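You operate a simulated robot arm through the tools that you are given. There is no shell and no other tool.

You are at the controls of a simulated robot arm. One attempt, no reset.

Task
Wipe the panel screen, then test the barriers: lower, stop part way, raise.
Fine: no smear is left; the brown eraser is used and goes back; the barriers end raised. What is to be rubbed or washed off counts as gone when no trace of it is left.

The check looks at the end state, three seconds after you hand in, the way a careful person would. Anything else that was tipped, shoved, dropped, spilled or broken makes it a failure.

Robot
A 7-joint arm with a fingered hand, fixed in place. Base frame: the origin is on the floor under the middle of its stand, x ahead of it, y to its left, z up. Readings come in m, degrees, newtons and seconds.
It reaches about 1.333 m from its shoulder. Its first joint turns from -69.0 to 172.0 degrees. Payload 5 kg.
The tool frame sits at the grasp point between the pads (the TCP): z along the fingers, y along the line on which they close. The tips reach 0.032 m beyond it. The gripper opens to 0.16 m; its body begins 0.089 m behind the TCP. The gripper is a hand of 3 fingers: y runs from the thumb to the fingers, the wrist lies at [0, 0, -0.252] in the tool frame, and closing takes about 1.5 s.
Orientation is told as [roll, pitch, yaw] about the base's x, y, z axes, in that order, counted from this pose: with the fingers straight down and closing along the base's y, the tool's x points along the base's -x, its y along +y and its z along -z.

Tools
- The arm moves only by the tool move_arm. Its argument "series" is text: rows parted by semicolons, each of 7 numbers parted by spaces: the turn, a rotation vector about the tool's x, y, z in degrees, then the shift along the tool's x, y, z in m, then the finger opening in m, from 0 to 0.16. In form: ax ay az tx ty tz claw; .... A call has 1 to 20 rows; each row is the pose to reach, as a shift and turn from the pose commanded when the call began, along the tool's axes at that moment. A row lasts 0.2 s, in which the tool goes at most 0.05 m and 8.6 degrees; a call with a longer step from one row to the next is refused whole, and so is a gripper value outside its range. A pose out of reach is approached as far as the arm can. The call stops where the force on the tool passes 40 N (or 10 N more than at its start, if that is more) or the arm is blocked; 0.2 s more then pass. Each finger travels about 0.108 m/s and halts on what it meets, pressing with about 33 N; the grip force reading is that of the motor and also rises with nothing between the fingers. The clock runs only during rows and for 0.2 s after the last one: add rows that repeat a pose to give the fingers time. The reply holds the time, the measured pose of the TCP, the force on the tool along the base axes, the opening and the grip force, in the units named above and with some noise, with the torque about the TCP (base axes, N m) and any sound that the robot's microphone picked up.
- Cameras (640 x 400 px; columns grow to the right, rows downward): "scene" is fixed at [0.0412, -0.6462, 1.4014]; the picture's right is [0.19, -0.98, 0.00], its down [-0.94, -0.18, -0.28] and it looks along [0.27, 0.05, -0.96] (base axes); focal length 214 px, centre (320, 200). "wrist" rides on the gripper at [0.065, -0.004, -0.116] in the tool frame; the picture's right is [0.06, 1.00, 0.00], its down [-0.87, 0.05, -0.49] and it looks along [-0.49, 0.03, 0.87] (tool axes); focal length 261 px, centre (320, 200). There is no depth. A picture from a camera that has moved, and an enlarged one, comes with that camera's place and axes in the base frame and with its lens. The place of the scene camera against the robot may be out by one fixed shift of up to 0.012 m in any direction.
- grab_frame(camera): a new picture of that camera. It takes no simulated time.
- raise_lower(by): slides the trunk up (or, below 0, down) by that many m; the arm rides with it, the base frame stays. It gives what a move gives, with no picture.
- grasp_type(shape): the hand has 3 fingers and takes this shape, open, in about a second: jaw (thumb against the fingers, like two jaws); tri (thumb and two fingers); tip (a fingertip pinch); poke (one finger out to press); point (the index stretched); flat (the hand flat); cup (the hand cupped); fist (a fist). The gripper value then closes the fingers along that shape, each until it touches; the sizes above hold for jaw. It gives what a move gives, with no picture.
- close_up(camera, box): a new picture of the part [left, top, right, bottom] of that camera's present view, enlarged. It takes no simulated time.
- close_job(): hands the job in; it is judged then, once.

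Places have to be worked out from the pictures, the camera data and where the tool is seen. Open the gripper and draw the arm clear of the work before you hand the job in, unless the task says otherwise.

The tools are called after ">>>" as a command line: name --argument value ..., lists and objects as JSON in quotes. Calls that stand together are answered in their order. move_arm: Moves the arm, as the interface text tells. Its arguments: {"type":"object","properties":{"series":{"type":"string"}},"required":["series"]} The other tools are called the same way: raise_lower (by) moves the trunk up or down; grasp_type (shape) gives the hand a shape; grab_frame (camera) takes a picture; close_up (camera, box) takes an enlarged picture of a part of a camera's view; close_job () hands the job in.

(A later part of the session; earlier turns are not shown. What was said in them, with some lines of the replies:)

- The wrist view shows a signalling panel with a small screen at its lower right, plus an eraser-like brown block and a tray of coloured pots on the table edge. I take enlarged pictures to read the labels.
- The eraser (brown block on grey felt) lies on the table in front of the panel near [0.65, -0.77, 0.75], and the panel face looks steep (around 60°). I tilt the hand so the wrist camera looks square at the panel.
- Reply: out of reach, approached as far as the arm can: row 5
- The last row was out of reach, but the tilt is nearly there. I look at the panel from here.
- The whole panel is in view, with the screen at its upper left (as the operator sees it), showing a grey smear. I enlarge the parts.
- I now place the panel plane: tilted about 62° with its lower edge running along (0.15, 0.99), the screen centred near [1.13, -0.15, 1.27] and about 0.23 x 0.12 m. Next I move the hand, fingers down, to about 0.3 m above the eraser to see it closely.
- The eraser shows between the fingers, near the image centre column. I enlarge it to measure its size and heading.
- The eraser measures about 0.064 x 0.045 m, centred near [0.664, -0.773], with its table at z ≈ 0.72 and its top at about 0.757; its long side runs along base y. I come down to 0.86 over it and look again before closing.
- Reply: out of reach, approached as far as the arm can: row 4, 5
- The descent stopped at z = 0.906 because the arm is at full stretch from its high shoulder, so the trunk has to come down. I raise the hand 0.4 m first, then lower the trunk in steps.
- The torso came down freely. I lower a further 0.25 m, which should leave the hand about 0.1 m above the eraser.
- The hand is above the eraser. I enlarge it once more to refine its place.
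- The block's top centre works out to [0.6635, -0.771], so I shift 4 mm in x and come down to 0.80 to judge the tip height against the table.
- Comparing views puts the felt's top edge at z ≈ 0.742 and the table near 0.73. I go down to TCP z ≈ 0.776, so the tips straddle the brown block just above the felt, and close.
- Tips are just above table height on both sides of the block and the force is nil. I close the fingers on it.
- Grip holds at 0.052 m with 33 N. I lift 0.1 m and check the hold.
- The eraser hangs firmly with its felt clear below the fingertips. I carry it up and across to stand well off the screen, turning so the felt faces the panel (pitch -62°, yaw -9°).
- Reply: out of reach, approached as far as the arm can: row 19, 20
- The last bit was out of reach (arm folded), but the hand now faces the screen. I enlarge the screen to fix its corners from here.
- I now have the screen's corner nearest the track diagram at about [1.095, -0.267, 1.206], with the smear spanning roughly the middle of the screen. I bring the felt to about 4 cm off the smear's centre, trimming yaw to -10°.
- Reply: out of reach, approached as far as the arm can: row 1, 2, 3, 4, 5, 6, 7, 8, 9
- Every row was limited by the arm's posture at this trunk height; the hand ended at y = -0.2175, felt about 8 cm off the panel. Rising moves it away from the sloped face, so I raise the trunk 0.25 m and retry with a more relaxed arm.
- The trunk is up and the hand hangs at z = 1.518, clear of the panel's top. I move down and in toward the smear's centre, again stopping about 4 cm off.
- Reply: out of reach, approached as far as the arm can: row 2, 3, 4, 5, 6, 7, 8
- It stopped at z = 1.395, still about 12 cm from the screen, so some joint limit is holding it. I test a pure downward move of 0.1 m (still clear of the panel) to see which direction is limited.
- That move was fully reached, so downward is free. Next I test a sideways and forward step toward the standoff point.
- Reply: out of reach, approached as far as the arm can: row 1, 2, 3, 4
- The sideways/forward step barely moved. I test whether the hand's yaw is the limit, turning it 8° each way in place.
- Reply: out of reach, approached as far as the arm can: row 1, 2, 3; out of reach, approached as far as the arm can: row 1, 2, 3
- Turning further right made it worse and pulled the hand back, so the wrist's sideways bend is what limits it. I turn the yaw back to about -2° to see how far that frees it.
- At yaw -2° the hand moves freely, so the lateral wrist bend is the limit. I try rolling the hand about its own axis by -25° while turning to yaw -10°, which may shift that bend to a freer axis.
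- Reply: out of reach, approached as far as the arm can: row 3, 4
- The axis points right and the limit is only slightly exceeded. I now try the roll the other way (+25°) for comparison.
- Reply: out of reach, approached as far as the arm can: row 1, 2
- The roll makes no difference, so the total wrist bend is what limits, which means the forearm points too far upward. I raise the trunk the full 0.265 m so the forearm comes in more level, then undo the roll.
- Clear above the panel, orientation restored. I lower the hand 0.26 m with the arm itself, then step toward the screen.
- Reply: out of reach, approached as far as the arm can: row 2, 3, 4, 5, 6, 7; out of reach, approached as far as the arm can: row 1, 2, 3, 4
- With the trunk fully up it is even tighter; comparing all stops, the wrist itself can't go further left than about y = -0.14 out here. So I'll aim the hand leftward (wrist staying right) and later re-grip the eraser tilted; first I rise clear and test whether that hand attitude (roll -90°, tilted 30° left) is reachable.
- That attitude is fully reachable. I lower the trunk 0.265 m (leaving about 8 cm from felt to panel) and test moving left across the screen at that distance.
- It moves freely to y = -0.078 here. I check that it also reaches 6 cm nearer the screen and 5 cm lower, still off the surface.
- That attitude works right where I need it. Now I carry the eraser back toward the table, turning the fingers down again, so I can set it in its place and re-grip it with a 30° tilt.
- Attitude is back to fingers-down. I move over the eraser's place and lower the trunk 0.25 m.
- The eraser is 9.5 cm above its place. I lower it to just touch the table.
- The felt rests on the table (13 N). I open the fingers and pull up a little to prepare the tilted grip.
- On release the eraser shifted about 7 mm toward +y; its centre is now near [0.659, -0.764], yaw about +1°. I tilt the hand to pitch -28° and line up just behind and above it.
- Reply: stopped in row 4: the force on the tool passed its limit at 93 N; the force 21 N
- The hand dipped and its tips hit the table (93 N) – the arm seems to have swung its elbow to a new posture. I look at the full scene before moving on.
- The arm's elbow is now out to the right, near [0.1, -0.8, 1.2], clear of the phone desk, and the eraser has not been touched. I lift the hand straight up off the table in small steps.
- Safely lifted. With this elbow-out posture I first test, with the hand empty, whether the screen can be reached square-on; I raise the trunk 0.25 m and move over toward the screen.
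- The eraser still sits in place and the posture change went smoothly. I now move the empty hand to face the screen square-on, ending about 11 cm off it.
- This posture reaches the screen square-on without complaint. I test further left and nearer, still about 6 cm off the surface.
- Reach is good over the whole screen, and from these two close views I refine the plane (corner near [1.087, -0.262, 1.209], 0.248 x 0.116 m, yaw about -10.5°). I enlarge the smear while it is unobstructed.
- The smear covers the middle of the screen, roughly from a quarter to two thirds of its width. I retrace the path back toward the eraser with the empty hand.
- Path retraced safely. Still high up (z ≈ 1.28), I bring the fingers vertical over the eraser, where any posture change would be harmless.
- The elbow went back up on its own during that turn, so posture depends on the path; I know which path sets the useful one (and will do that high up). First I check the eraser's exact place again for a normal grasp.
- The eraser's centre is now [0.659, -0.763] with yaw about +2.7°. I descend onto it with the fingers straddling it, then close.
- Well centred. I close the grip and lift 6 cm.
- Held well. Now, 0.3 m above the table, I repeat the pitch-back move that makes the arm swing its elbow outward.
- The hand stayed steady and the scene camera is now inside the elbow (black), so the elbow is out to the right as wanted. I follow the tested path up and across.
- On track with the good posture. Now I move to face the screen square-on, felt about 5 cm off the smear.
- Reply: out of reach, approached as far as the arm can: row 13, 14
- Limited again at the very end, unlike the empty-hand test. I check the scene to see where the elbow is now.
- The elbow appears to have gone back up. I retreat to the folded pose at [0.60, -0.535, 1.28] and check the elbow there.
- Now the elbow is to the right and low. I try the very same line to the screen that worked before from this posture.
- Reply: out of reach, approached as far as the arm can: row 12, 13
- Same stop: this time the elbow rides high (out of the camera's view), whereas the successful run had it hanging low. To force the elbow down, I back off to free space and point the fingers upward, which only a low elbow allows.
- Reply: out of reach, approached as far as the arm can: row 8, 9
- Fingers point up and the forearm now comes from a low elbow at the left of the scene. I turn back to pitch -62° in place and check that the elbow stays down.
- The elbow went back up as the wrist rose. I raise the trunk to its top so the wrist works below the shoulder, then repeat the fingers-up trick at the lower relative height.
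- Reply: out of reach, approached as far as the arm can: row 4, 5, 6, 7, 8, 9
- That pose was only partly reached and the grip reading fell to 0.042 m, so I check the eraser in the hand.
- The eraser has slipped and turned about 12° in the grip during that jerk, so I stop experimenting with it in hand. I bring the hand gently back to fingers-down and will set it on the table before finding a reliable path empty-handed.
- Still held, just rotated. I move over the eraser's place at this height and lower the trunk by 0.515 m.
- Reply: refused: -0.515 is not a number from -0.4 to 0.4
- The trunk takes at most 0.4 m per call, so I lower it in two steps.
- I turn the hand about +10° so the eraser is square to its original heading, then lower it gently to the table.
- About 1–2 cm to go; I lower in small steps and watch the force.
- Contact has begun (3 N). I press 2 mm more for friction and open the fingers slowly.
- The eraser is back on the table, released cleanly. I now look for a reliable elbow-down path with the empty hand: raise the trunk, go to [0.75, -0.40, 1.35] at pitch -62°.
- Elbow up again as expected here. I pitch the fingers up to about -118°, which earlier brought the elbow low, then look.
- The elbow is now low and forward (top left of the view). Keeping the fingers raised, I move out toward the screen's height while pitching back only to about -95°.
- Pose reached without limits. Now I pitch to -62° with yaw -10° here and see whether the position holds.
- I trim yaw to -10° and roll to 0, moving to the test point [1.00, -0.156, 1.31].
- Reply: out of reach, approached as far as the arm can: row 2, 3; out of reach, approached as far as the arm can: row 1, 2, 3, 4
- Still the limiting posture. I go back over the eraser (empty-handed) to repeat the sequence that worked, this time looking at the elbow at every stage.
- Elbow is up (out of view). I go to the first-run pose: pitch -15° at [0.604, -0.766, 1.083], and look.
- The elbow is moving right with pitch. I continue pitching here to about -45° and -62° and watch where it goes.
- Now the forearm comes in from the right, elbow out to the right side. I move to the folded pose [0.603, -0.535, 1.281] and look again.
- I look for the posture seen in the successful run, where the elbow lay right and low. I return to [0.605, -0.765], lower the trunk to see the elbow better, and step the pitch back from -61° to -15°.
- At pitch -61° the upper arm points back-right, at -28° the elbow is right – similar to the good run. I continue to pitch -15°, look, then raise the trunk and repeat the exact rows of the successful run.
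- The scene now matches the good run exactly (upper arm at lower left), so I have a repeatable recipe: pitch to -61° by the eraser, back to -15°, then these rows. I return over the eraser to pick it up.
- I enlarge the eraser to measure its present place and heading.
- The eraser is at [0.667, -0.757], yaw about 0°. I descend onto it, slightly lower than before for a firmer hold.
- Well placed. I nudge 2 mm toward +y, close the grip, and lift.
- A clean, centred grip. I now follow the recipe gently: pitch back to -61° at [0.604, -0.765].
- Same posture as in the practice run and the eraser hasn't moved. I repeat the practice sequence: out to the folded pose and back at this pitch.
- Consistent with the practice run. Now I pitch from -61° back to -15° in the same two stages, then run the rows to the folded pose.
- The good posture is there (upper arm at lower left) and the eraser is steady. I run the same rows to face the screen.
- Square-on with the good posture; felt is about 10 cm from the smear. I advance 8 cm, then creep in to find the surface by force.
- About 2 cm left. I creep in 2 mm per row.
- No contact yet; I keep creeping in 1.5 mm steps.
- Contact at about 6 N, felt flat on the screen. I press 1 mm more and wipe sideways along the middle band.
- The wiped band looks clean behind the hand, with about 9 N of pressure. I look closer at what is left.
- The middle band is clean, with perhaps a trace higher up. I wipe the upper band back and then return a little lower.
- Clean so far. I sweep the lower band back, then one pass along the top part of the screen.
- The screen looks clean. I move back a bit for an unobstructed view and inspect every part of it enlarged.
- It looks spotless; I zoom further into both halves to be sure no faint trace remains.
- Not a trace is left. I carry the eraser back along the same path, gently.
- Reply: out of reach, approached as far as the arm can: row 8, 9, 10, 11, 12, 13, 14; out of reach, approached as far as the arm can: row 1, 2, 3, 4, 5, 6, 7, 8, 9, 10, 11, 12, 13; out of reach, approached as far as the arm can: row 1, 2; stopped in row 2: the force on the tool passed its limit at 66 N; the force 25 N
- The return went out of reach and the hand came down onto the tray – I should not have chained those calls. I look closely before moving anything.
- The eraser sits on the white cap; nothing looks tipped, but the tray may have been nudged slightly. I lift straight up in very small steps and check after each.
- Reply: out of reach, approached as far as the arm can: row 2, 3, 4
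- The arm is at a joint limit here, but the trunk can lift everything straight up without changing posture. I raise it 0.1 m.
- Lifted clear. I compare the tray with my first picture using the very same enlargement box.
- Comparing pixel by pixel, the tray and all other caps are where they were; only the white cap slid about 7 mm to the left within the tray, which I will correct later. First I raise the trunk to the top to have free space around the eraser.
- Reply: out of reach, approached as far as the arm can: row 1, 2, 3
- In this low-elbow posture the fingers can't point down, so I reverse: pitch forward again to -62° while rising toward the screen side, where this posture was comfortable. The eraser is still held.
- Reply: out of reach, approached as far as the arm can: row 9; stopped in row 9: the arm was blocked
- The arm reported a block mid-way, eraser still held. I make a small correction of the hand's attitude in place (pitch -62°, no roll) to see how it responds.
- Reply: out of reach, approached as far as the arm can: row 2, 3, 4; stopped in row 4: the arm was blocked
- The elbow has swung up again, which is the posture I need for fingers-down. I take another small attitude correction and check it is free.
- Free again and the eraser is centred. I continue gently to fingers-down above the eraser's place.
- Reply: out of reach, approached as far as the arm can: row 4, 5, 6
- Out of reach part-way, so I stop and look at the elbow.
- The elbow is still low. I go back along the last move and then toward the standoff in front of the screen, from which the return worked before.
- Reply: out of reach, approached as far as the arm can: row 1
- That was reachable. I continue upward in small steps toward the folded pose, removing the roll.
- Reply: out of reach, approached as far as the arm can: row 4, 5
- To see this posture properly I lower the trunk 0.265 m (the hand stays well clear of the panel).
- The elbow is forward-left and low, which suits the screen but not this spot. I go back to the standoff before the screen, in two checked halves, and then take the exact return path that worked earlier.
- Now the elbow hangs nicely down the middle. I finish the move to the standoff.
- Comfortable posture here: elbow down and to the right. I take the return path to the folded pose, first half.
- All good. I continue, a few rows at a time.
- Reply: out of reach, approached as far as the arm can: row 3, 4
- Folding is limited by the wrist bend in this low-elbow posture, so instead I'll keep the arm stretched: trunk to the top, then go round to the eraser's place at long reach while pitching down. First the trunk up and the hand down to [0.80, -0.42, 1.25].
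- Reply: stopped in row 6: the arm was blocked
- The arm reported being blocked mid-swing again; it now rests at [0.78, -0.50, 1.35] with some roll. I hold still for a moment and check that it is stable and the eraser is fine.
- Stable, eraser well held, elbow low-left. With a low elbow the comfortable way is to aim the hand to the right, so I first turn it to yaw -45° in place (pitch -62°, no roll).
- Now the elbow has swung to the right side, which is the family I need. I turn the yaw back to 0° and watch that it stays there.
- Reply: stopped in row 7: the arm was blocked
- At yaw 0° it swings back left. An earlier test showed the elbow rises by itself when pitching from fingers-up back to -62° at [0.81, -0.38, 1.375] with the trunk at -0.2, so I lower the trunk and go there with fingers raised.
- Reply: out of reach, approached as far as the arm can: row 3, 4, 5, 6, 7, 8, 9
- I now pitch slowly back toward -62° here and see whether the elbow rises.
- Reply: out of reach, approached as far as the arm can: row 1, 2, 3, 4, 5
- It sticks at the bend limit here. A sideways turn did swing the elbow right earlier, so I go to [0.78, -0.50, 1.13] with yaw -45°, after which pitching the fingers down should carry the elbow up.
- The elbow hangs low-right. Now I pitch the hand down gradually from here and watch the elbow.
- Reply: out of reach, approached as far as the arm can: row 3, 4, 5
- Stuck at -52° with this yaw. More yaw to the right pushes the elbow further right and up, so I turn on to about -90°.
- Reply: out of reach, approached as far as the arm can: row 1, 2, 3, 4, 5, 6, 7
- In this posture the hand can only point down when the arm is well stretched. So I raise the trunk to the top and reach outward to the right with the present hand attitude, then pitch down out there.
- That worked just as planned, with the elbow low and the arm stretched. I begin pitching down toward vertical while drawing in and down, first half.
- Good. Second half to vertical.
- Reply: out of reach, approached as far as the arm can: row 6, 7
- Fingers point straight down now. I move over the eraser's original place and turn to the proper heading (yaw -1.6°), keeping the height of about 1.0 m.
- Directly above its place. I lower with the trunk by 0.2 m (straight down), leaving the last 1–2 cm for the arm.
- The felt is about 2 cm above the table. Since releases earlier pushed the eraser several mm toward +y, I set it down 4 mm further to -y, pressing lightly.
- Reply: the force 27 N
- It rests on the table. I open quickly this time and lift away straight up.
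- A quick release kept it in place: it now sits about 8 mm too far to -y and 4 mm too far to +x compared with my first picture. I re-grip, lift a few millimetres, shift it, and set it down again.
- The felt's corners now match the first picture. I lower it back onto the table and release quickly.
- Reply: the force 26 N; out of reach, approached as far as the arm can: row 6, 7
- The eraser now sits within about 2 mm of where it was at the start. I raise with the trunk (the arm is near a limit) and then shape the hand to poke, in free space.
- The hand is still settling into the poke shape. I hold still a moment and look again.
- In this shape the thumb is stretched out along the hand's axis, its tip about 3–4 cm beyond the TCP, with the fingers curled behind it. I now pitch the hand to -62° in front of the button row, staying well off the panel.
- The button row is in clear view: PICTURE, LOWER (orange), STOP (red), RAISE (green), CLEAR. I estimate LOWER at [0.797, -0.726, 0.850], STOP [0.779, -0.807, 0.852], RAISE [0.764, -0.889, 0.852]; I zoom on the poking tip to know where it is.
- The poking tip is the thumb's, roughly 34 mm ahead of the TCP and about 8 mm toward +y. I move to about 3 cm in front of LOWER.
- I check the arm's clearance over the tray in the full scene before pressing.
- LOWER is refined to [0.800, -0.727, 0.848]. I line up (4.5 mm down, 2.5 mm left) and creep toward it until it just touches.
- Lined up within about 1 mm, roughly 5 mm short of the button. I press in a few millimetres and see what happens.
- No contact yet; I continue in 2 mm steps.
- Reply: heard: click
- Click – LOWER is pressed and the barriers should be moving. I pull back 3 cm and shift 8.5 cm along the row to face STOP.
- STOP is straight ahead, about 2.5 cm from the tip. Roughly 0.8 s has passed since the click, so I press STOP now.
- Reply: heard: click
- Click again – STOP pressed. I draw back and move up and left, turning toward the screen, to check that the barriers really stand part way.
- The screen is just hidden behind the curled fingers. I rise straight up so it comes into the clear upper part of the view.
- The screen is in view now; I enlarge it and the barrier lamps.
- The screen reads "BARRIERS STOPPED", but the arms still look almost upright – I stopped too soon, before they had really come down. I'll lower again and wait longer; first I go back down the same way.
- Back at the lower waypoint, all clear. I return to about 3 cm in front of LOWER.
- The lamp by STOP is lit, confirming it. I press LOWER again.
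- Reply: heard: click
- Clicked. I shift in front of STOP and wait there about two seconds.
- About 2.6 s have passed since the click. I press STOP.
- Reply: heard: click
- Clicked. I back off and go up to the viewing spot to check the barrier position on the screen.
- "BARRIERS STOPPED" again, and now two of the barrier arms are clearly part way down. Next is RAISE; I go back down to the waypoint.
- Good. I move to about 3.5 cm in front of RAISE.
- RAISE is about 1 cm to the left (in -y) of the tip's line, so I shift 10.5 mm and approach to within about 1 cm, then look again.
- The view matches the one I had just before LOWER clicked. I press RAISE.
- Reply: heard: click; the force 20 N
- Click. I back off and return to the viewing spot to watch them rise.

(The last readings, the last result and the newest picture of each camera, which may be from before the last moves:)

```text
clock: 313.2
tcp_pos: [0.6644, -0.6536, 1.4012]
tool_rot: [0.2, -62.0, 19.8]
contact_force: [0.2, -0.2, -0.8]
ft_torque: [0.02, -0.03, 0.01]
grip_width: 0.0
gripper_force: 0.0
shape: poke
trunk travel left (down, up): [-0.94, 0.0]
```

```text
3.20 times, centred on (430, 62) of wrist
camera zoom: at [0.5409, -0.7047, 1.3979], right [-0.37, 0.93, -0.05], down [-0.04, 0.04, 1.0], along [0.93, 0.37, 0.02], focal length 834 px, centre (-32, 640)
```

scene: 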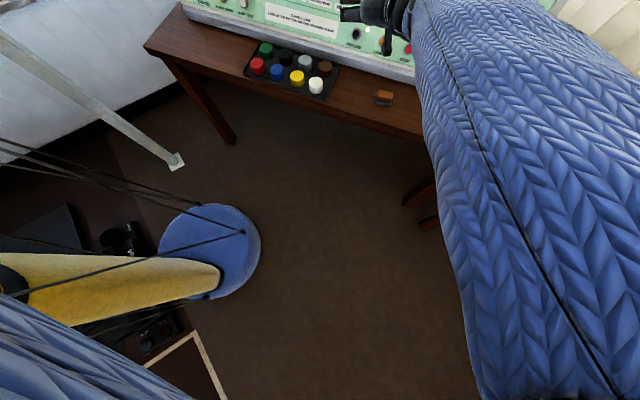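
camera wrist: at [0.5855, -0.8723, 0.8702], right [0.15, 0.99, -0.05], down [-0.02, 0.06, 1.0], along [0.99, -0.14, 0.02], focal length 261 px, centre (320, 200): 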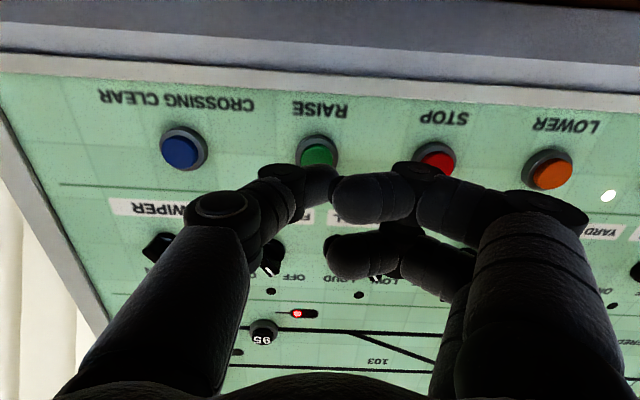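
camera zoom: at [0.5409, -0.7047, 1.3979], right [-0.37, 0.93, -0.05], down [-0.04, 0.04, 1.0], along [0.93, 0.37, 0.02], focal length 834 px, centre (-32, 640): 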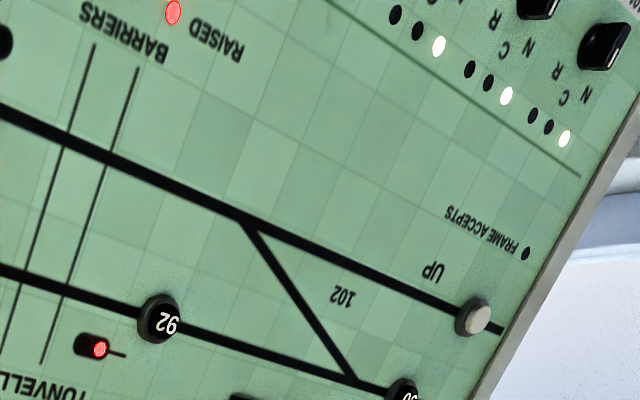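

"BARRIERS RAISED" with the RAISED lamp lit. Now I check the white cap against the first picture, using the same enlargement.

>>> close_up --camera "scene" --box '[180, 0, 340, 100]'

>>> close_up --camera "scene" --box '[280, 50, 360, 100]'

>>> close_up --camera "scene" --box '[330, 0, 530, 125]'

```text
4.00 times, centred on (260, 50) of scene
camera zoom: at [0.0412, -0.6462, 1.4014], right [0.19, -0.98, 0.0], down [-0.94, -0.18, -0.28], along [0.27, 0.05, -0.96], focal length 858 px, centre (560, 800)
```

zoom: 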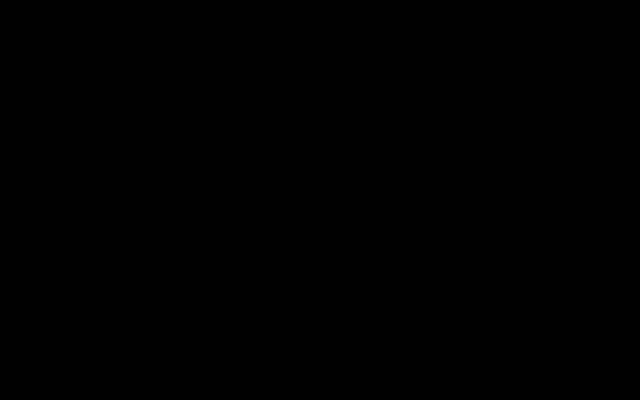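

```text
8.00 times, centred on (320, 75) of scene
camera zoom: at [0.0412, -0.6462, 1.4014], right [0.19, -0.98, 0.0], down [-0.94, -0.18, -0.28], along [0.27, 0.05, -0.96], focal length 1716 px, centre (320, 1200)
```

zoom: 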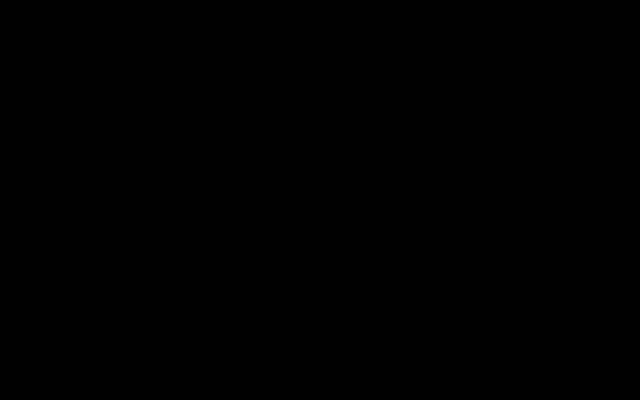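

```text
3.20 times, centred on (430, 62) of scene
camera zoom: at [0.0412, -0.6462, 1.4014], right [0.19, -0.98, 0.0], down [-0.94, -0.18, -0.28], along [0.27, 0.05, -0.96], focal length 686 px, centre (-32, 640)
```

zoom: 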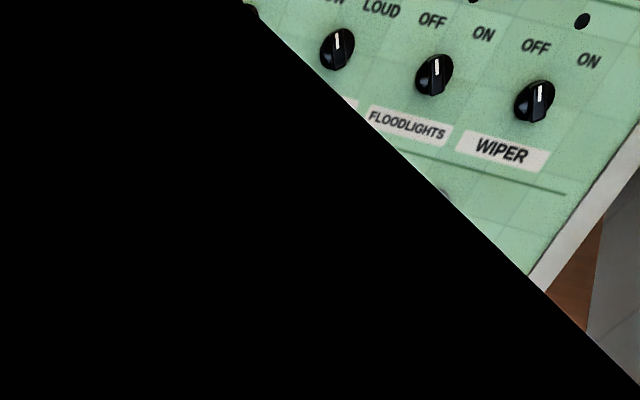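

The scene camera sits inside the raised elbow just now. I begin turning the fingers down (half way first), which should move the elbow, and check.

>>> move_arm --series "1.1 6.1 1.8 -0.0009 0.0051 0.0016 0.16; 2.1 12.3 3.6 -0.0017 0.0102 0.0032 0.16; 3.2 18.4 5.3 -0.0026 0.0152 0.0048 0.16; 4.3 24.6 7.1 -0.0034 0.0203 0.0064 0.16; 5.4 30.7 8.9 -0.0043 0.0254 0.008 0.16; 5.4 30.7 8.9 -0.0043 0.0254 0.008 0.16"

>>> grab_frame --camera "scene"

```text
clock: 314.6
tcp_pos: [0.662, -0.6274, 1.4028]
tool_rot: [3.3, -30.9, 8.4]
contact_force: [0.2, -0.3, -0.2]
ft_torque: [0.03, -0.03, -0.01]
grip_width: 0.0
gripper_force: 0.0
shape: poke
trunk travel left (down, up): [-0.94, 0.0]
```

```text
taken
```

scene: 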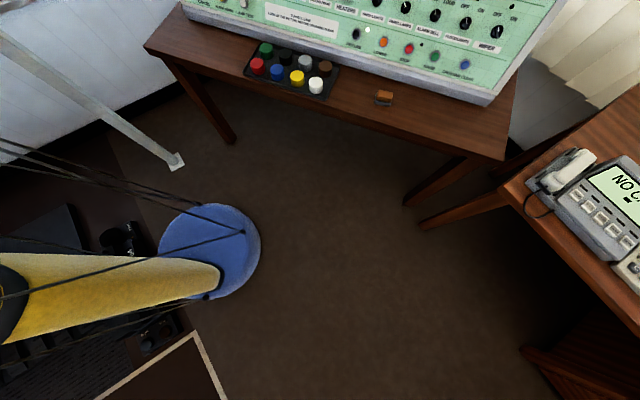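

The elbow is up and out of view, and the whole table can be seen. I compare tray, eraser and panel with the first pictures.

>>> close_up --camera "scene" --box '[180, 0, 340, 100]'

>>> close_up --camera "scene" --box '[330, 0, 530, 125]'

>>> close_up --camera "scene" --box '[350, 75, 430, 125]'

```text
4.00 times, centred on (260, 50) of scene
camera zoom: at [0.0412, -0.6462, 1.4014], right [0.19, -0.98, 0.0], down [-0.94, -0.18, -0.28], along [0.27, 0.05, -0.96], focal length 858 px, centre (560, 800)
```

zoom: 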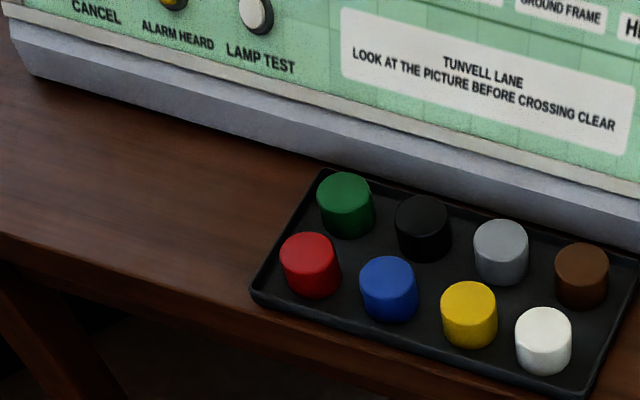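

```text
3.20 times, centred on (430, 62) of scene
camera zoom: at [0.0412, -0.6462, 1.4014], right [0.19, -0.98, 0.0], down [-0.94, -0.18, -0.28], along [0.27, 0.05, -0.96], focal length 686 px, centre (-32, 640)
```

zoom: 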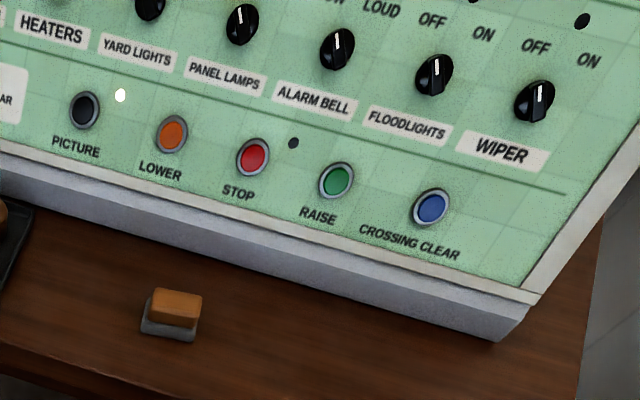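

```text
8.00 times, centred on (390, 100) of scene
camera zoom: at [0.0412, -0.6462, 1.4014], right [0.19, -0.98, 0.0], down [-0.94, -0.18, -0.28], along [0.27, 0.05, -0.96], focal length 1716 px, centre (-240, 1000)
```

zoom: 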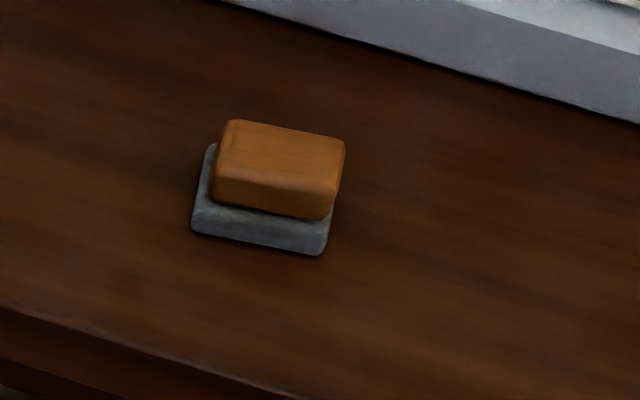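

Everything matches the start: eraser within 2 mm, knobs and buttons unchanged, barriers lamp off by STOP; only the white cap is about 7 mm left of its spot. I'll nudge it back with light fingertip friction: first I finish turning the hand fingers-down, high above.

>>> move_arm --series "-0.5 6.2 1.6 0 0.005 0 0.16; -1 12.4 3.2 0 0.01 0 0.16; -1.5 18.6 4.8 0 0.015 0 0.16; -2 24.8 6.4 0 0.02 0 0.16; -2.6 31 8 0 0.025 0 0.16; -2.6 31 8 0 0.025 0 0.16"

>>> grab_frame --camera "scene"

```text
clock: 316.0
tcp_pos: [0.6585, -0.6015, 1.4039]
tool_rot: [7.4, 0.7, 3.2]
contact_force: [0.6, 0.0, 0.3]
ft_torque: [0.03, -0.01, 0.01]
grip_width: 0.0
gripper_force: 0.0
shape: poke
trunk travel left (down, up): [-0.94, 0.0]
```

```text
taken
```

scene: 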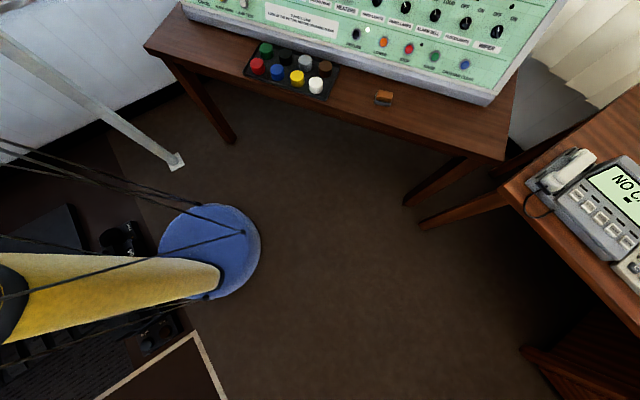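

I remove the small roll left over, then lower the trunk 0.35 m.

>>> move_arm --series "3.7 -0.4 1.6 0 0 0 0.16; 7.4 -0.7 3.2 0 0 0 0.16; 7.4 -0.7 3.2 0 0 0 0.16"

>>> raise_lower --by -0.35

>>> grab_frame --camera "scene"

>>> grab_frame --camera "wrist"

```text
clock: 316.8
tcp_pos: [0.6593, -0.6021, 1.4028]
tool_rot: [-0.1, 0.2, -0.1]
contact_force: [0.5, -1.4, 0.5]
ft_torque: [0.0, 0.02, 0.02]
grip_width: 0.0
gripper_force: 0.0
shape: poke
trunk travel left (down, up): [-0.94, 0.0]
```

```text
clock: 320.2
tcp_pos: [0.6595, -0.6023, 1.054]
tool_rot: [-0.1, 0.3, -0.2]
contact_force: [-0.8, -0.1, -0.6]
ft_torque: [0.04, 0.02, 0.0]
grip_width: 0.0
gripper_force: 0.1
shape: poke
trunk travel left (down, up): [-0.59, 0.35]
```

```text
taken
```

scene: 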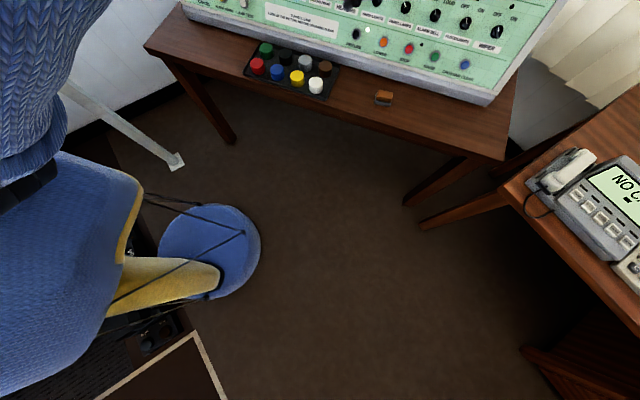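

```text
taken
camera wrist: at [0.5952, -0.6062, 1.1693], right [-0.06, 1.0, 0.0], down [0.87, 0.05, 0.49], along [0.49, 0.03, -0.87], focal length 261 px, centre (320, 200)
```

wrist: 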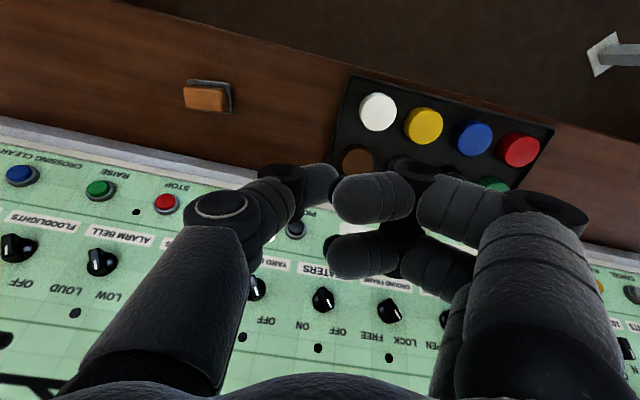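

I zoom in on the caps to fix the white cap's position precisely.

>>> close_up --camera "wrist" --box '[330, 70, 490, 170]'

```text
4.00 times, centred on (410, 120) of wrist
camera zoom: at [0.5952, -0.6062, 1.1693], right [-0.06, 1.0, 0.0], down [0.87, 0.05, 0.49], along [0.49, 0.03, -0.87], focal length 1043 px, centre (-40, 520)
```

zoom: 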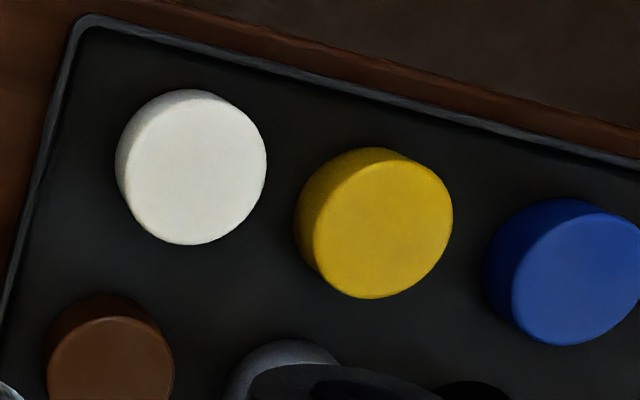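

The white cap's top is centred near [0.667, -0.513, 0.767], about 7 mm out of line toward its yellow neighbour. I move above it and come down to about 8 cm over it.

>>> move_arm --series "0 0 0 -0.0015 0.029 0.01 0.16; 0 0 0 -0.003 0.058 0.03 0.16; 0 0 0 -0.0045 0.0878 0.06 0.16; 0 0 0 -0.0045 0.0878 0.1 0.16; 0 0 0 -0.0045 0.0878 0.14 0.16; 0 0 0 -0.0045 0.0878 0.17 0.16; 0 0 0 -0.0045 0.0878 0.17 0.16"

>>> grab_frame --camera "wrist"

>>> grab_frame --camera "scene"

```text
clock: 321.8
tcp_pos: [0.6641, -0.5138, 0.8817]
tool_rot: [-0.1, 0.1, 0.0]
contact_force: [-0.1, 0.4, -0.1]
ft_torque: [0.02, -0.04, -0.01]
grip_width: 0.0
gripper_force: 0.1
shape: poke
trunk travel left (down, up): [-0.59, 0.35]
```

```text
taken
camera wrist: at [0.5991, -0.518, 0.9983], right [-0.06, 1.0, 0.0], down [0.87, 0.05, 0.49], along [0.49, 0.03, -0.87], focal length 261 px, centre (320, 200)
```

wrist: 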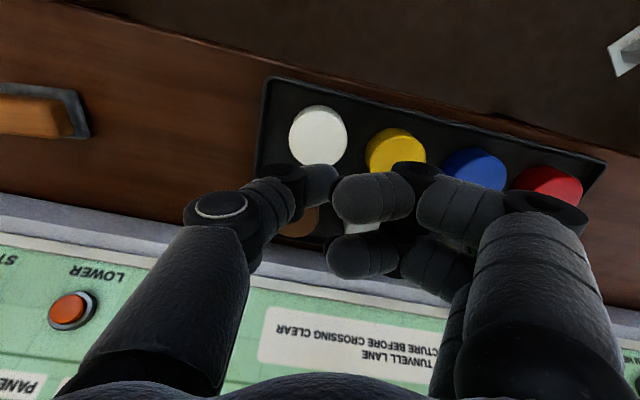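

```text
taken
```

scene: 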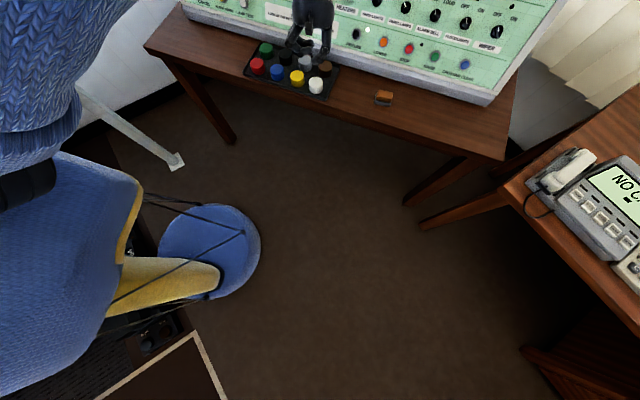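

Directly over the white cap, slightly toward its +y side as intended. I descend carefully to touch it.

>>> move_arm --series "0 0 0 0 0 0.025 0.16; 0 0 0 0 0 0.05 0.16; 0 0 0 0 0 0.065 0.16; 0 0 0 0 0 0.072 0.16; 0 0 0 0 0 0.074 0.16"

>>> close_up --camera "scene" --box '[260, 20, 380, 95]'

```text
clock: 323.0
tcp_pos: [0.6638, -0.5135, 0.8087]
tool_rot: [-0.1, 0.1, 0.0]
contact_force: [0.0, 0.4, 0.7]
ft_torque: [0.01, -0.01, 0.02]
grip_width: 0.0
gripper_force: 0.1
shape: poke
trunk travel left (down, up): [-0.59, 0.35]
```

```text
5.33 times, centred on (320, 58) of scene
camera zoom: at [0.0412, -0.6462, 1.4014], right [0.19, -0.98, 0.0], down [-0.94, -0.18, -0.28], along [0.27, 0.05, -0.96], focal length 1144 px, centre (320, 960)
```

zoom: 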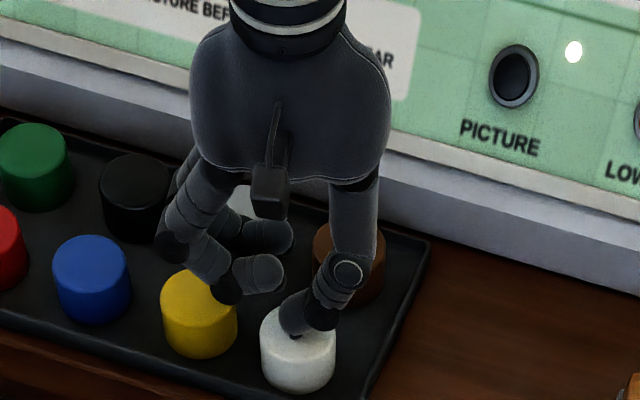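

The thumb tip is just above the white cap's top, and the curled fingers stay about 3 cm above the yellow one. I lower in 1.5 mm steps until it touches.

>>> move_arm --series "0 0 0 0 0 0.0015 0.16; 0 0 0 0 0 0.003 0.16; 0 0 0 0 0 0.0045 0.16"

```text
clock: 323.8
tcp_pos: [0.6636, -0.5133, 0.8065]
tool_rot: [-0.1, 0.0, 0.0]
contact_force: [1.6, -4.4, 26.5]
ft_torque: [0.02, -0.22, -0.04]
grip_width: 0.0
gripper_force: 0.1
shape: poke
trunk travel left (down, up): [-0.59, 0.35]
```

Contact, but firmer than I want (26 N). I ease off to a light pressure.

>>> move_arm --series "0 0 0 0 0 -0.0012 0.16; 0 0 0 0 0 -0.0022 0.16"

```text
clock: 324.4
tcp_pos: [0.6625, -0.5124, 0.8074]
tool_rot: [-0.1, 0.3, -0.1]
contact_force: [2.5, 2.2, 10.6]
ft_torque: [0.12, -0.05, 0.0]
grip_width: 0.0
gripper_force: 0.0
shape: poke
trunk travel left (down, up): [-0.59, 0.35]
```

About 10 N. I drag it gently 7.5 mm back in line (toward -y).

>>> move_arm --series "0 0 0 0.0004 -0.002 0 0.16; 0 0 0 0.0007 -0.004 0 0.16; 0 0 0 0.0011 -0.006 0 0.16; 0 0 0 0.0014 -0.0075 0 0.16; 0 0 0 0.0014 -0.0075 0 0.16"

>>> close_up --camera "scene" --box '[180, 0, 340, 100]'

```text
clock: 325.6
tcp_pos: [0.662, -0.5202, 0.8085]
tool_rot: [-0.1, 0.2, 0.0]
contact_force: [-0.1, 0.5, 5.9]
ft_torque: [0.06, 0.01, 0.03]
grip_width: 0.0
gripper_force: 0.1
shape: poke
trunk travel left (down, up): [-0.59, 0.35]
```

```text
4.00 times, centred on (260, 50) of scene
camera zoom: at [0.0412, -0.6462, 1.4014], right [0.19, -0.98, 0.0], down [-0.94, -0.18, -0.28], along [0.27, 0.05, -0.96], focal length 858 px, centre (560, 800)
```

zoom: 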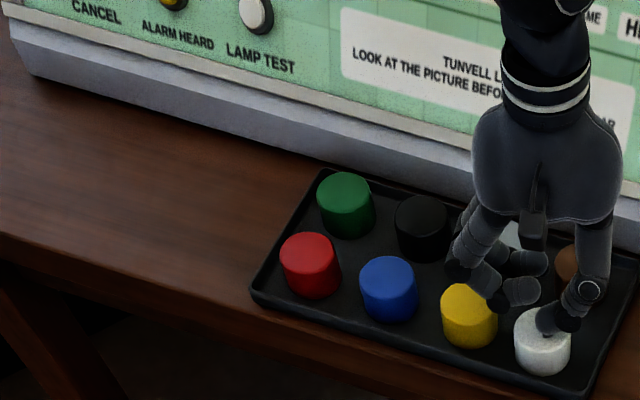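

The tip only slid across the top; the cap did not move. I'll hook its +y top edge instead: lift 2 cm, shift so the tip is just beyond that edge (clear of the yellow cap), and look.

>>> move_arm --series "0 0 0 0 0 -0.01 0.16; 0 0 0 0 0 -0.022 0.16; 0 0 0 -0.003 0.016 -0.022 0.16; 0 0 0 -0.0057 0.0328 -0.022 0.16; 0 0 0 -0.0057 0.0328 -0.022 0.16"

>>> close_up --camera "scene" --box '[270, 40, 350, 90]'

>>> grab_frame --camera "wrist"

```text
clock: 326.8
tcp_pos: [0.6661, -0.4896, 0.8292]
tool_rot: [0.0, 0.1, -0.1]
contact_force: [0.0, 0.2, -0.4]
ft_torque: [0.03, 0.0, 0.0]
grip_width: 0.0002
gripper_force: 0.1
shape: poke
trunk travel left (down, up): [-0.59, 0.35]
```

```text
8.00 times, centred on (310, 65) of scene
camera zoom: at [0.0412, -0.6462, 1.4014], right [0.19, -0.98, 0.0], down [-0.94, -0.18, -0.28], along [0.27, 0.05, -0.96], focal length 1716 px, centre (400, 1280)
```

zoom: 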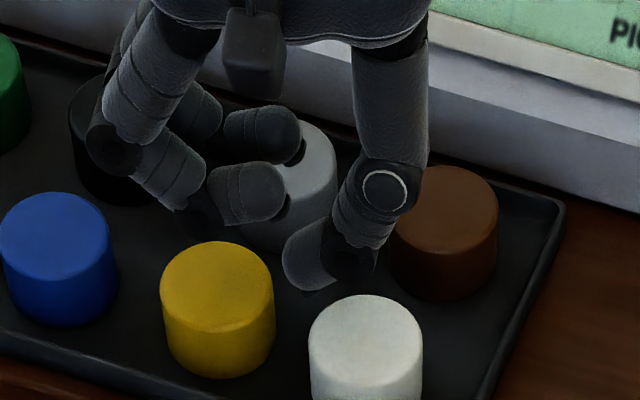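

```text
taken
camera wrist: at [0.6036, -0.4944, 0.9451], right [-0.06, 1.0, 0.0], down [0.87, 0.05, 0.49], along [0.49, 0.03, -0.87], focal length 261 px, centre (320, 200)
```

wrist: 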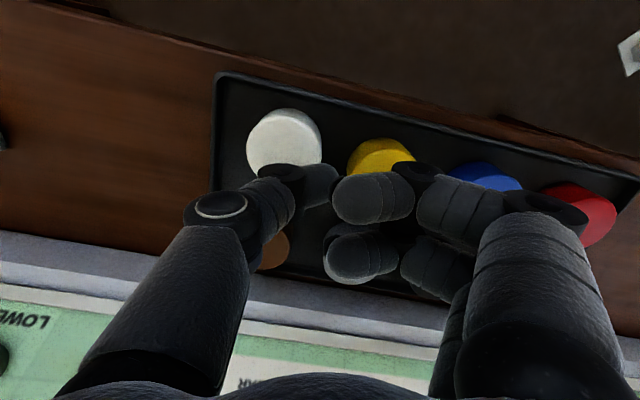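

The tip is still over the cap's rim, about 9 mm short of being beyond it. I shift 9.5 mm further and lower gradually, watching the force.

>>> move_arm --series "0 0 0 -0.0008 0.005 0 0.16; 0 0 0 -0.0016 0.0095 0 0.16; 0 0 0 -0.0016 0.0095 0.01 0.16; 0 0 0 -0.0016 0.0095 0.017 0.16; 0 0 0 -0.0016 0.0095 0.02 0.16; 0 0 0 -0.0016 0.0095 0.02 0.16"

>>> close_up --camera "scene" --box '[270, 40, 350, 90]'

```text
clock: 328.2
tcp_pos: [0.669, -0.4781, 0.8093]
tool_rot: [-0.1, 0.1, -0.1]
contact_force: [-1.4, 0.4, -0.3]
ft_torque: [-0.01, 0.04, 0.0]
grip_width: 0.0001
gripper_force: 0.1
shape: poke
trunk travel left (down, up): [-0.59, 0.35]
```

```text
8.00 times, centred on (310, 65) of scene
camera zoom: at [0.0412, -0.6462, 1.4014], right [0.19, -0.98, 0.0], down [-0.94, -0.18, -0.28], along [0.27, 0.05, -0.96], focal length 1716 px, centre (400, 1280)
```

zoom: 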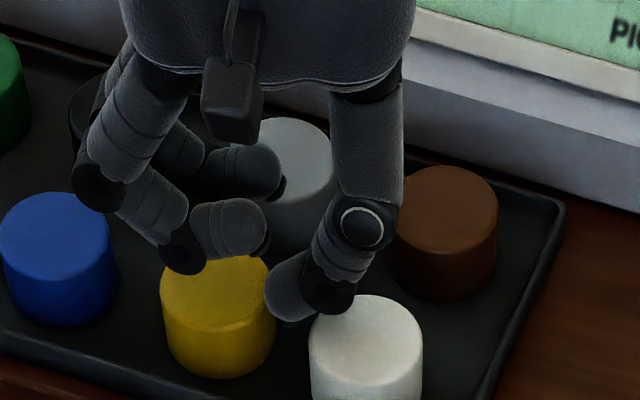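

The tip is now between the two caps, about 1 mm above their tops. I lower 3 mm more and check the force.

>>> move_arm --series "0 0 0 0 0 0.0015 0.16; 0 0 0 0 0 0.003 0.16; 0 0 0 0 0 0.003 0.16"

>>> close_up --camera "scene" --box '[270, 40, 350, 90]'

```text
clock: 329.0
tcp_pos: [0.6694, -0.4788, 0.8068]
tool_rot: [-0.2, 0.2, -0.1]
contact_force: [-0.6, 1.0, 0.2]
ft_torque: [-0.03, 0.01, -0.01]
grip_width: 0.0
gripper_force: 0.0
shape: poke
trunk travel left (down, up): [-0.59, 0.35]
```

```text
8.00 times, centred on (310, 65) of scene
camera zoom: at [0.0412, -0.6462, 1.4014], right [0.19, -0.98, 0.0], down [-0.94, -0.18, -0.28], along [0.27, 0.05, -0.96], focal length 1716 px, centre (400, 1280)
```

zoom: 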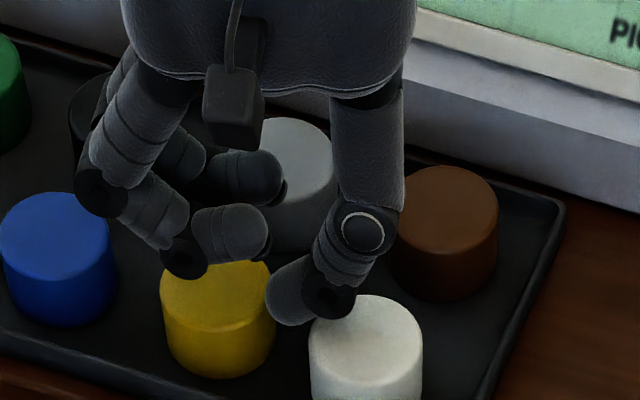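

Still free. I go 3 mm lower so the tip can bear on the cap's side rather than its rim.

>>> move_arm --series "0 0 0 0 0 0.0015 0.16; 0 0 0 0 0 0.003 0.16; 0 0 0 0 0 0.003 0.16"

```text
clock: 329.8
tcp_pos: [0.6684, -0.4796, 0.8035]
tool_rot: [-0.2, 0.2, 0.0]
contact_force: [-0.2, 1.7, 1.3]
ft_torque: [-0.03, 0.03, -0.01]
grip_width: 0.0
gripper_force: 0.0
shape: poke
trunk travel left (down, up): [-0.59, 0.35]
```

A light touch against the white cap (1.7 N sideways). I push it slowly toward -y along the row.

>>> move_arm --series "0 0 0 0.0004 -0.002 0 0.16; 0 0 0 0.0007 -0.004 0 0.16; 0 0 0 0.0011 -0.006 0 0.16; 0 0 0 0.0011 -0.006 0 0.16"

>>> close_up --camera "scene" --box '[180, 0, 340, 100]'

```text
clock: 330.8
tcp_pos: [0.6679, -0.4835, 0.803]
tool_rot: [-0.2, 0.2, -0.1]
contact_force: [-0.2, -0.4, -0.3]
ft_torque: [-0.01, -0.03, -0.03]
grip_width: 0.0
gripper_force: 0.1
shape: poke
trunk travel left (down, up): [-0.59, 0.35]
```

```text
4.00 times, centred on (260, 50) of scene
camera zoom: at [0.0412, -0.6462, 1.4014], right [0.19, -0.98, 0.0], down [-0.94, -0.18, -0.28], along [0.27, 0.05, -0.96], focal length 858 px, centre (560, 800)
```

zoom: 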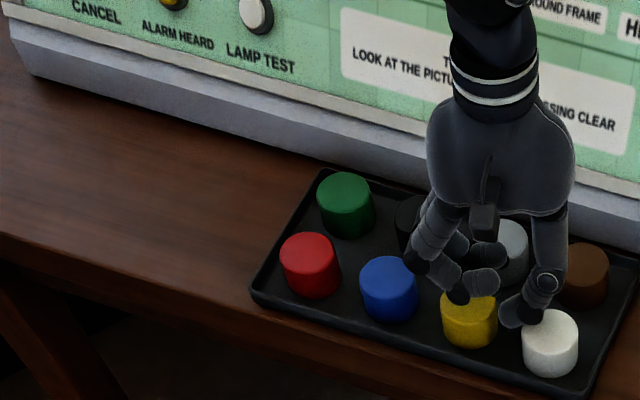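

It moved: the white cap is back at its original spot (within about 1 mm in the picture). I lift straight up and compare once more.

>>> move_arm --series "0 0 0 0 0 -0.01 0.16; 0 0 0 0 0 -0.03 0.16; 0 0 0 0 0 -0.07 0.16; 0 0 0 0 0 -0.11 0.16; 0 0 0 0 0 -0.15 0.16; 0 0 0 0 0 -0.15 0.16"

>>> close_up --camera "scene" --box '[180, 0, 340, 100]'

>>> grab_frame --camera "scene"

```text
clock: 332.2
tcp_pos: [0.6727, -0.4849, 0.9519]
tool_rot: [0.0, 0.2, -0.1]
contact_force: [1.1, -0.7, -1.1]
ft_torque: [0.02, 0.02, 0.02]
grip_width: 0.0
gripper_force: 0.1
shape: poke
trunk travel left (down, up): [-0.59, 0.35]
```

```text
4.00 times, centred on (260, 50) of scene
camera zoom: at [0.0412, -0.6462, 1.4014], right [0.19, -0.98, 0.0], down [-0.94, -0.18, -0.28], along [0.27, 0.05, -0.96], focal length 858 px, centre (560, 800)
```

zoom: 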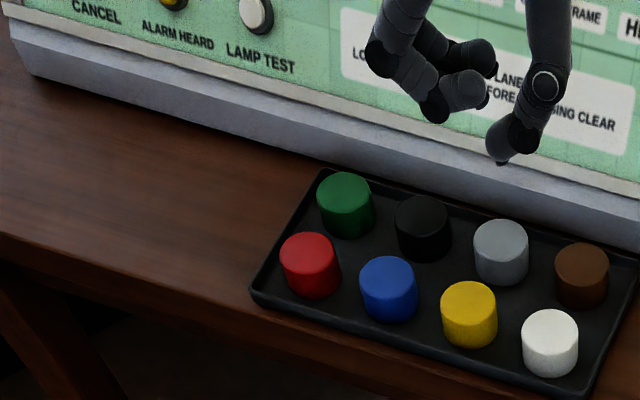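

```text
taken
```

scene: 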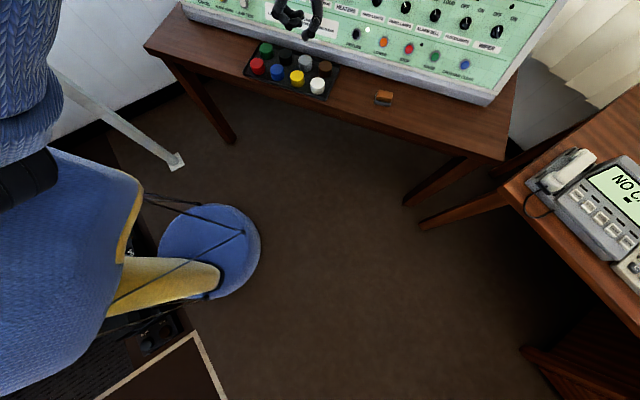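

The tray now looks exactly as at the start. I raise the trunk to bring the hand clear, and open the hand.

>>> raise_lower --by 0.35

>>> grasp_type --shape "jaw"

>>> grab_frame --camera "wrist"

>>> grab_frame --camera "scene"

```text
clock: 335.6
tcp_pos: [0.6715, -0.4844, 1.3025]
tool_rot: [-0.1, 0.2, -0.1]
contact_force: [0.2, -0.4, 0.0]
ft_torque: [0.0, 0.0, -0.02]
grip_width: 0.0
gripper_force: 0.0
shape: poke
trunk travel left (down, up): [-0.94, 0.0]
```

```text
clock: 336.5
tcp_pos: [0.6722, -0.4849, 1.3039]
tool_rot: [-0.1, 0.1, -0.1]
contact_force: [-0.1, 0.6, 0.4]
ft_torque: [0.02, -0.01, 0.02]
grip_width: 0.16
gripper_force: 0.0
shape: jaw
trunk travel left (down, up): [-0.94, 0.0]
```

```text
taken
camera wrist: at [0.6075, -0.4895, 1.419], right [-0.06, 1.0, 0.0], down [0.87, 0.05, 0.49], along [0.49, 0.03, -0.87], focal length 261 px, centre (320, 200)
```

wrist: 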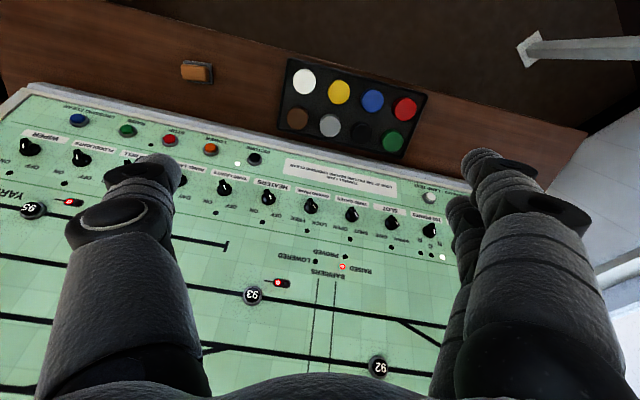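

```text
taken
```

scene: 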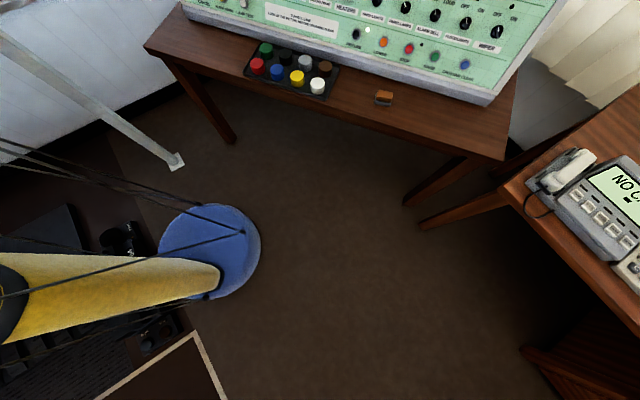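

The RAISED lamp is lit. I draw the hand back and up, tilting it for a last unobstructed look at the whole panel and screen.

>>> move_arm --series "0 -6 0 0.025 0 -0.035 0.16; 0 -12 0 0.05 0 -0.07 0.16; 0 -18 0 0.075 0.01 -0.105 0.16; 0 -24 0 0.1 0.02 -0.14 0.16; 0 -28 0 0.12 0.03 -0.17 0.16; 0 -28 0 0.12 0.03 -0.17 0.16"

>>> grab_frame --camera "wrist"

```text
clock: 337.9
tcp_pos: [0.5532, -0.4539, 1.4727]
tool_rot: [-0.1, -27.8, -0.1]
contact_force: [0.2, 0.5, 0.5]
ft_torque: [0.03, 0.03, 0.0]
grip_width: 0.1598
gripper_force: 0.0
shape: jaw
trunk travel left (down, up): [-0.94, 0.0]
```

```text
taken
camera wrist: at [0.4419, -0.4597, 1.5434], right [-0.05, 1.0, -0.03], down [0.54, 0.05, 0.84], along [0.84, 0.03, -0.54], focal length 261 px, centre (320, 200)
```

wrist: 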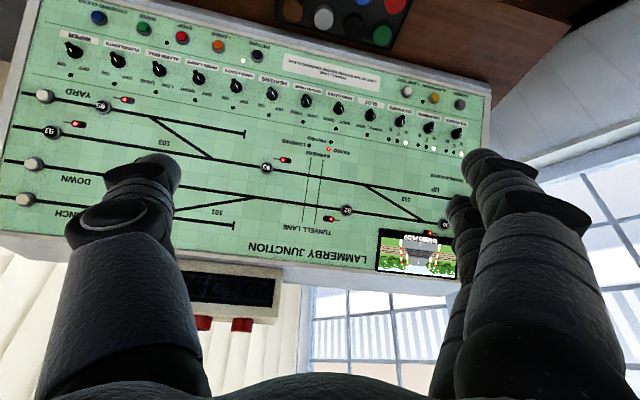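

>>> close_up --camera "wrist" --box '[365, 218, 465, 285]'

>>> close_up --camera "wrist" --box '[40, 0, 280, 150]'

>>> close_up --camera "wrist" --box '[250, 60, 490, 210]'

```text
5.97 times, centred on (415, 252) of wrist
camera zoom: at [0.4419, -0.4597, 1.5434], right [-0.05, 1.0, -0.03], down [0.54, 0.05, 0.84], along [0.84, 0.03, -0.54], focal length 1556 px, centre (-247, -108)
```

zoom: 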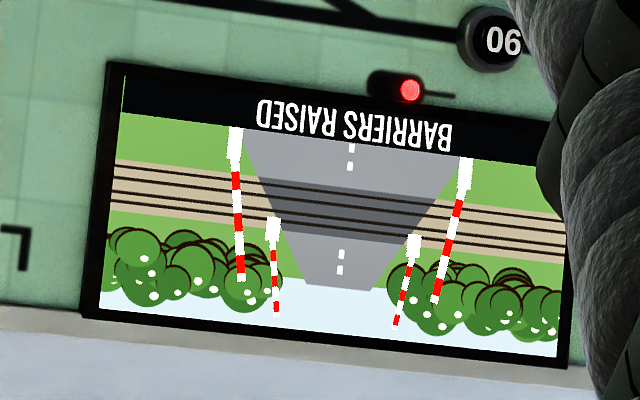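

```text
2.67 times, centred on (160, 75) of wrist
camera zoom: at [0.4419, -0.4597, 1.5434], right [-0.05, 1.0, -0.03], down [0.54, 0.05, 0.84], along [0.84, 0.03, -0.54], focal length 695 px, centre (747, 533)
```

zoom: 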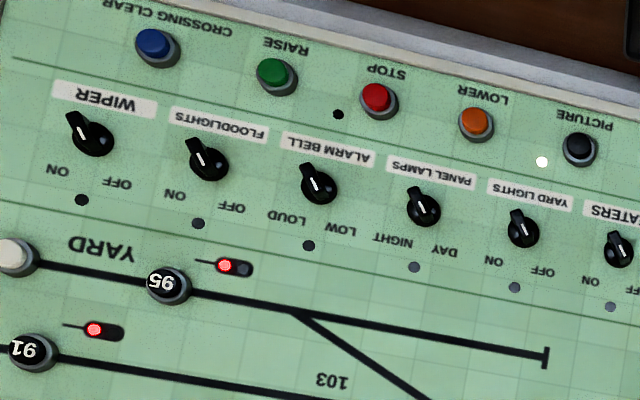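

```text
2.67 times, centred on (370, 135) of wrist
camera zoom: at [0.4419, -0.4597, 1.5434], right [-0.05, 1.0, -0.03], down [0.54, 0.05, 0.84], along [0.84, 0.03, -0.54], focal length 695 px, centre (187, 373)
```

zoom: 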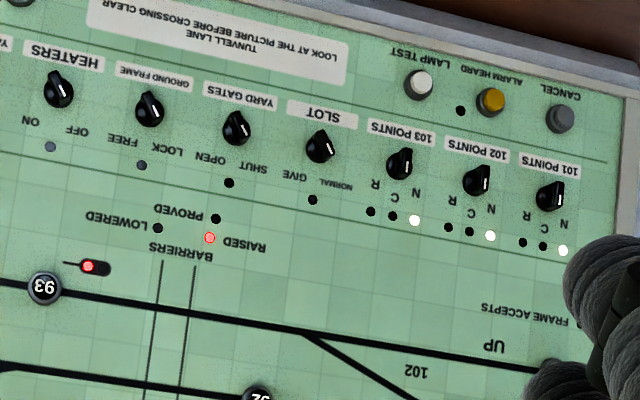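

Everything checks out: the screen is spotless and reads "BARRIERS RAISED" with the RAISED lamp lit, all knobs stand as at the start, the eraser and caps are in place, and the open hand is clear. I hand the job in.

>>> close_job

```text
The job is handed in.
```

I've handed the job in. At my last look the screen was clean, the display read "BARRIERS RAISED", and the RAISED lamp was lit.

- **Screen:** I wiped it with the brown eraser. Zoomed-in views afterwards showed no trace of the smear.
- **Eraser:** It is back on the table, about 2 mm from where it started.
- **Barrier test:** I pressed LOWER, then STOP, but that first STOP came too early and the arms had barely moved. I pressed LOWER again, waited longer, and stopped with two of the four arms clearly part way down. Then I pressed RAISE.

**Contacts along the way:**
- **White cap:** The hand came down on the tray while carrying the eraser back. It slid the white cap about 7 mm, and I pushed the cap back to within about 1 mm. The tray and the other caps had not moved.
- **Table:** The fingertips also struck the table once, peaking at 93 N. I saw no damage.

The knobs and switches look the same as in the first pictures, and the open hand is clear of the panel.
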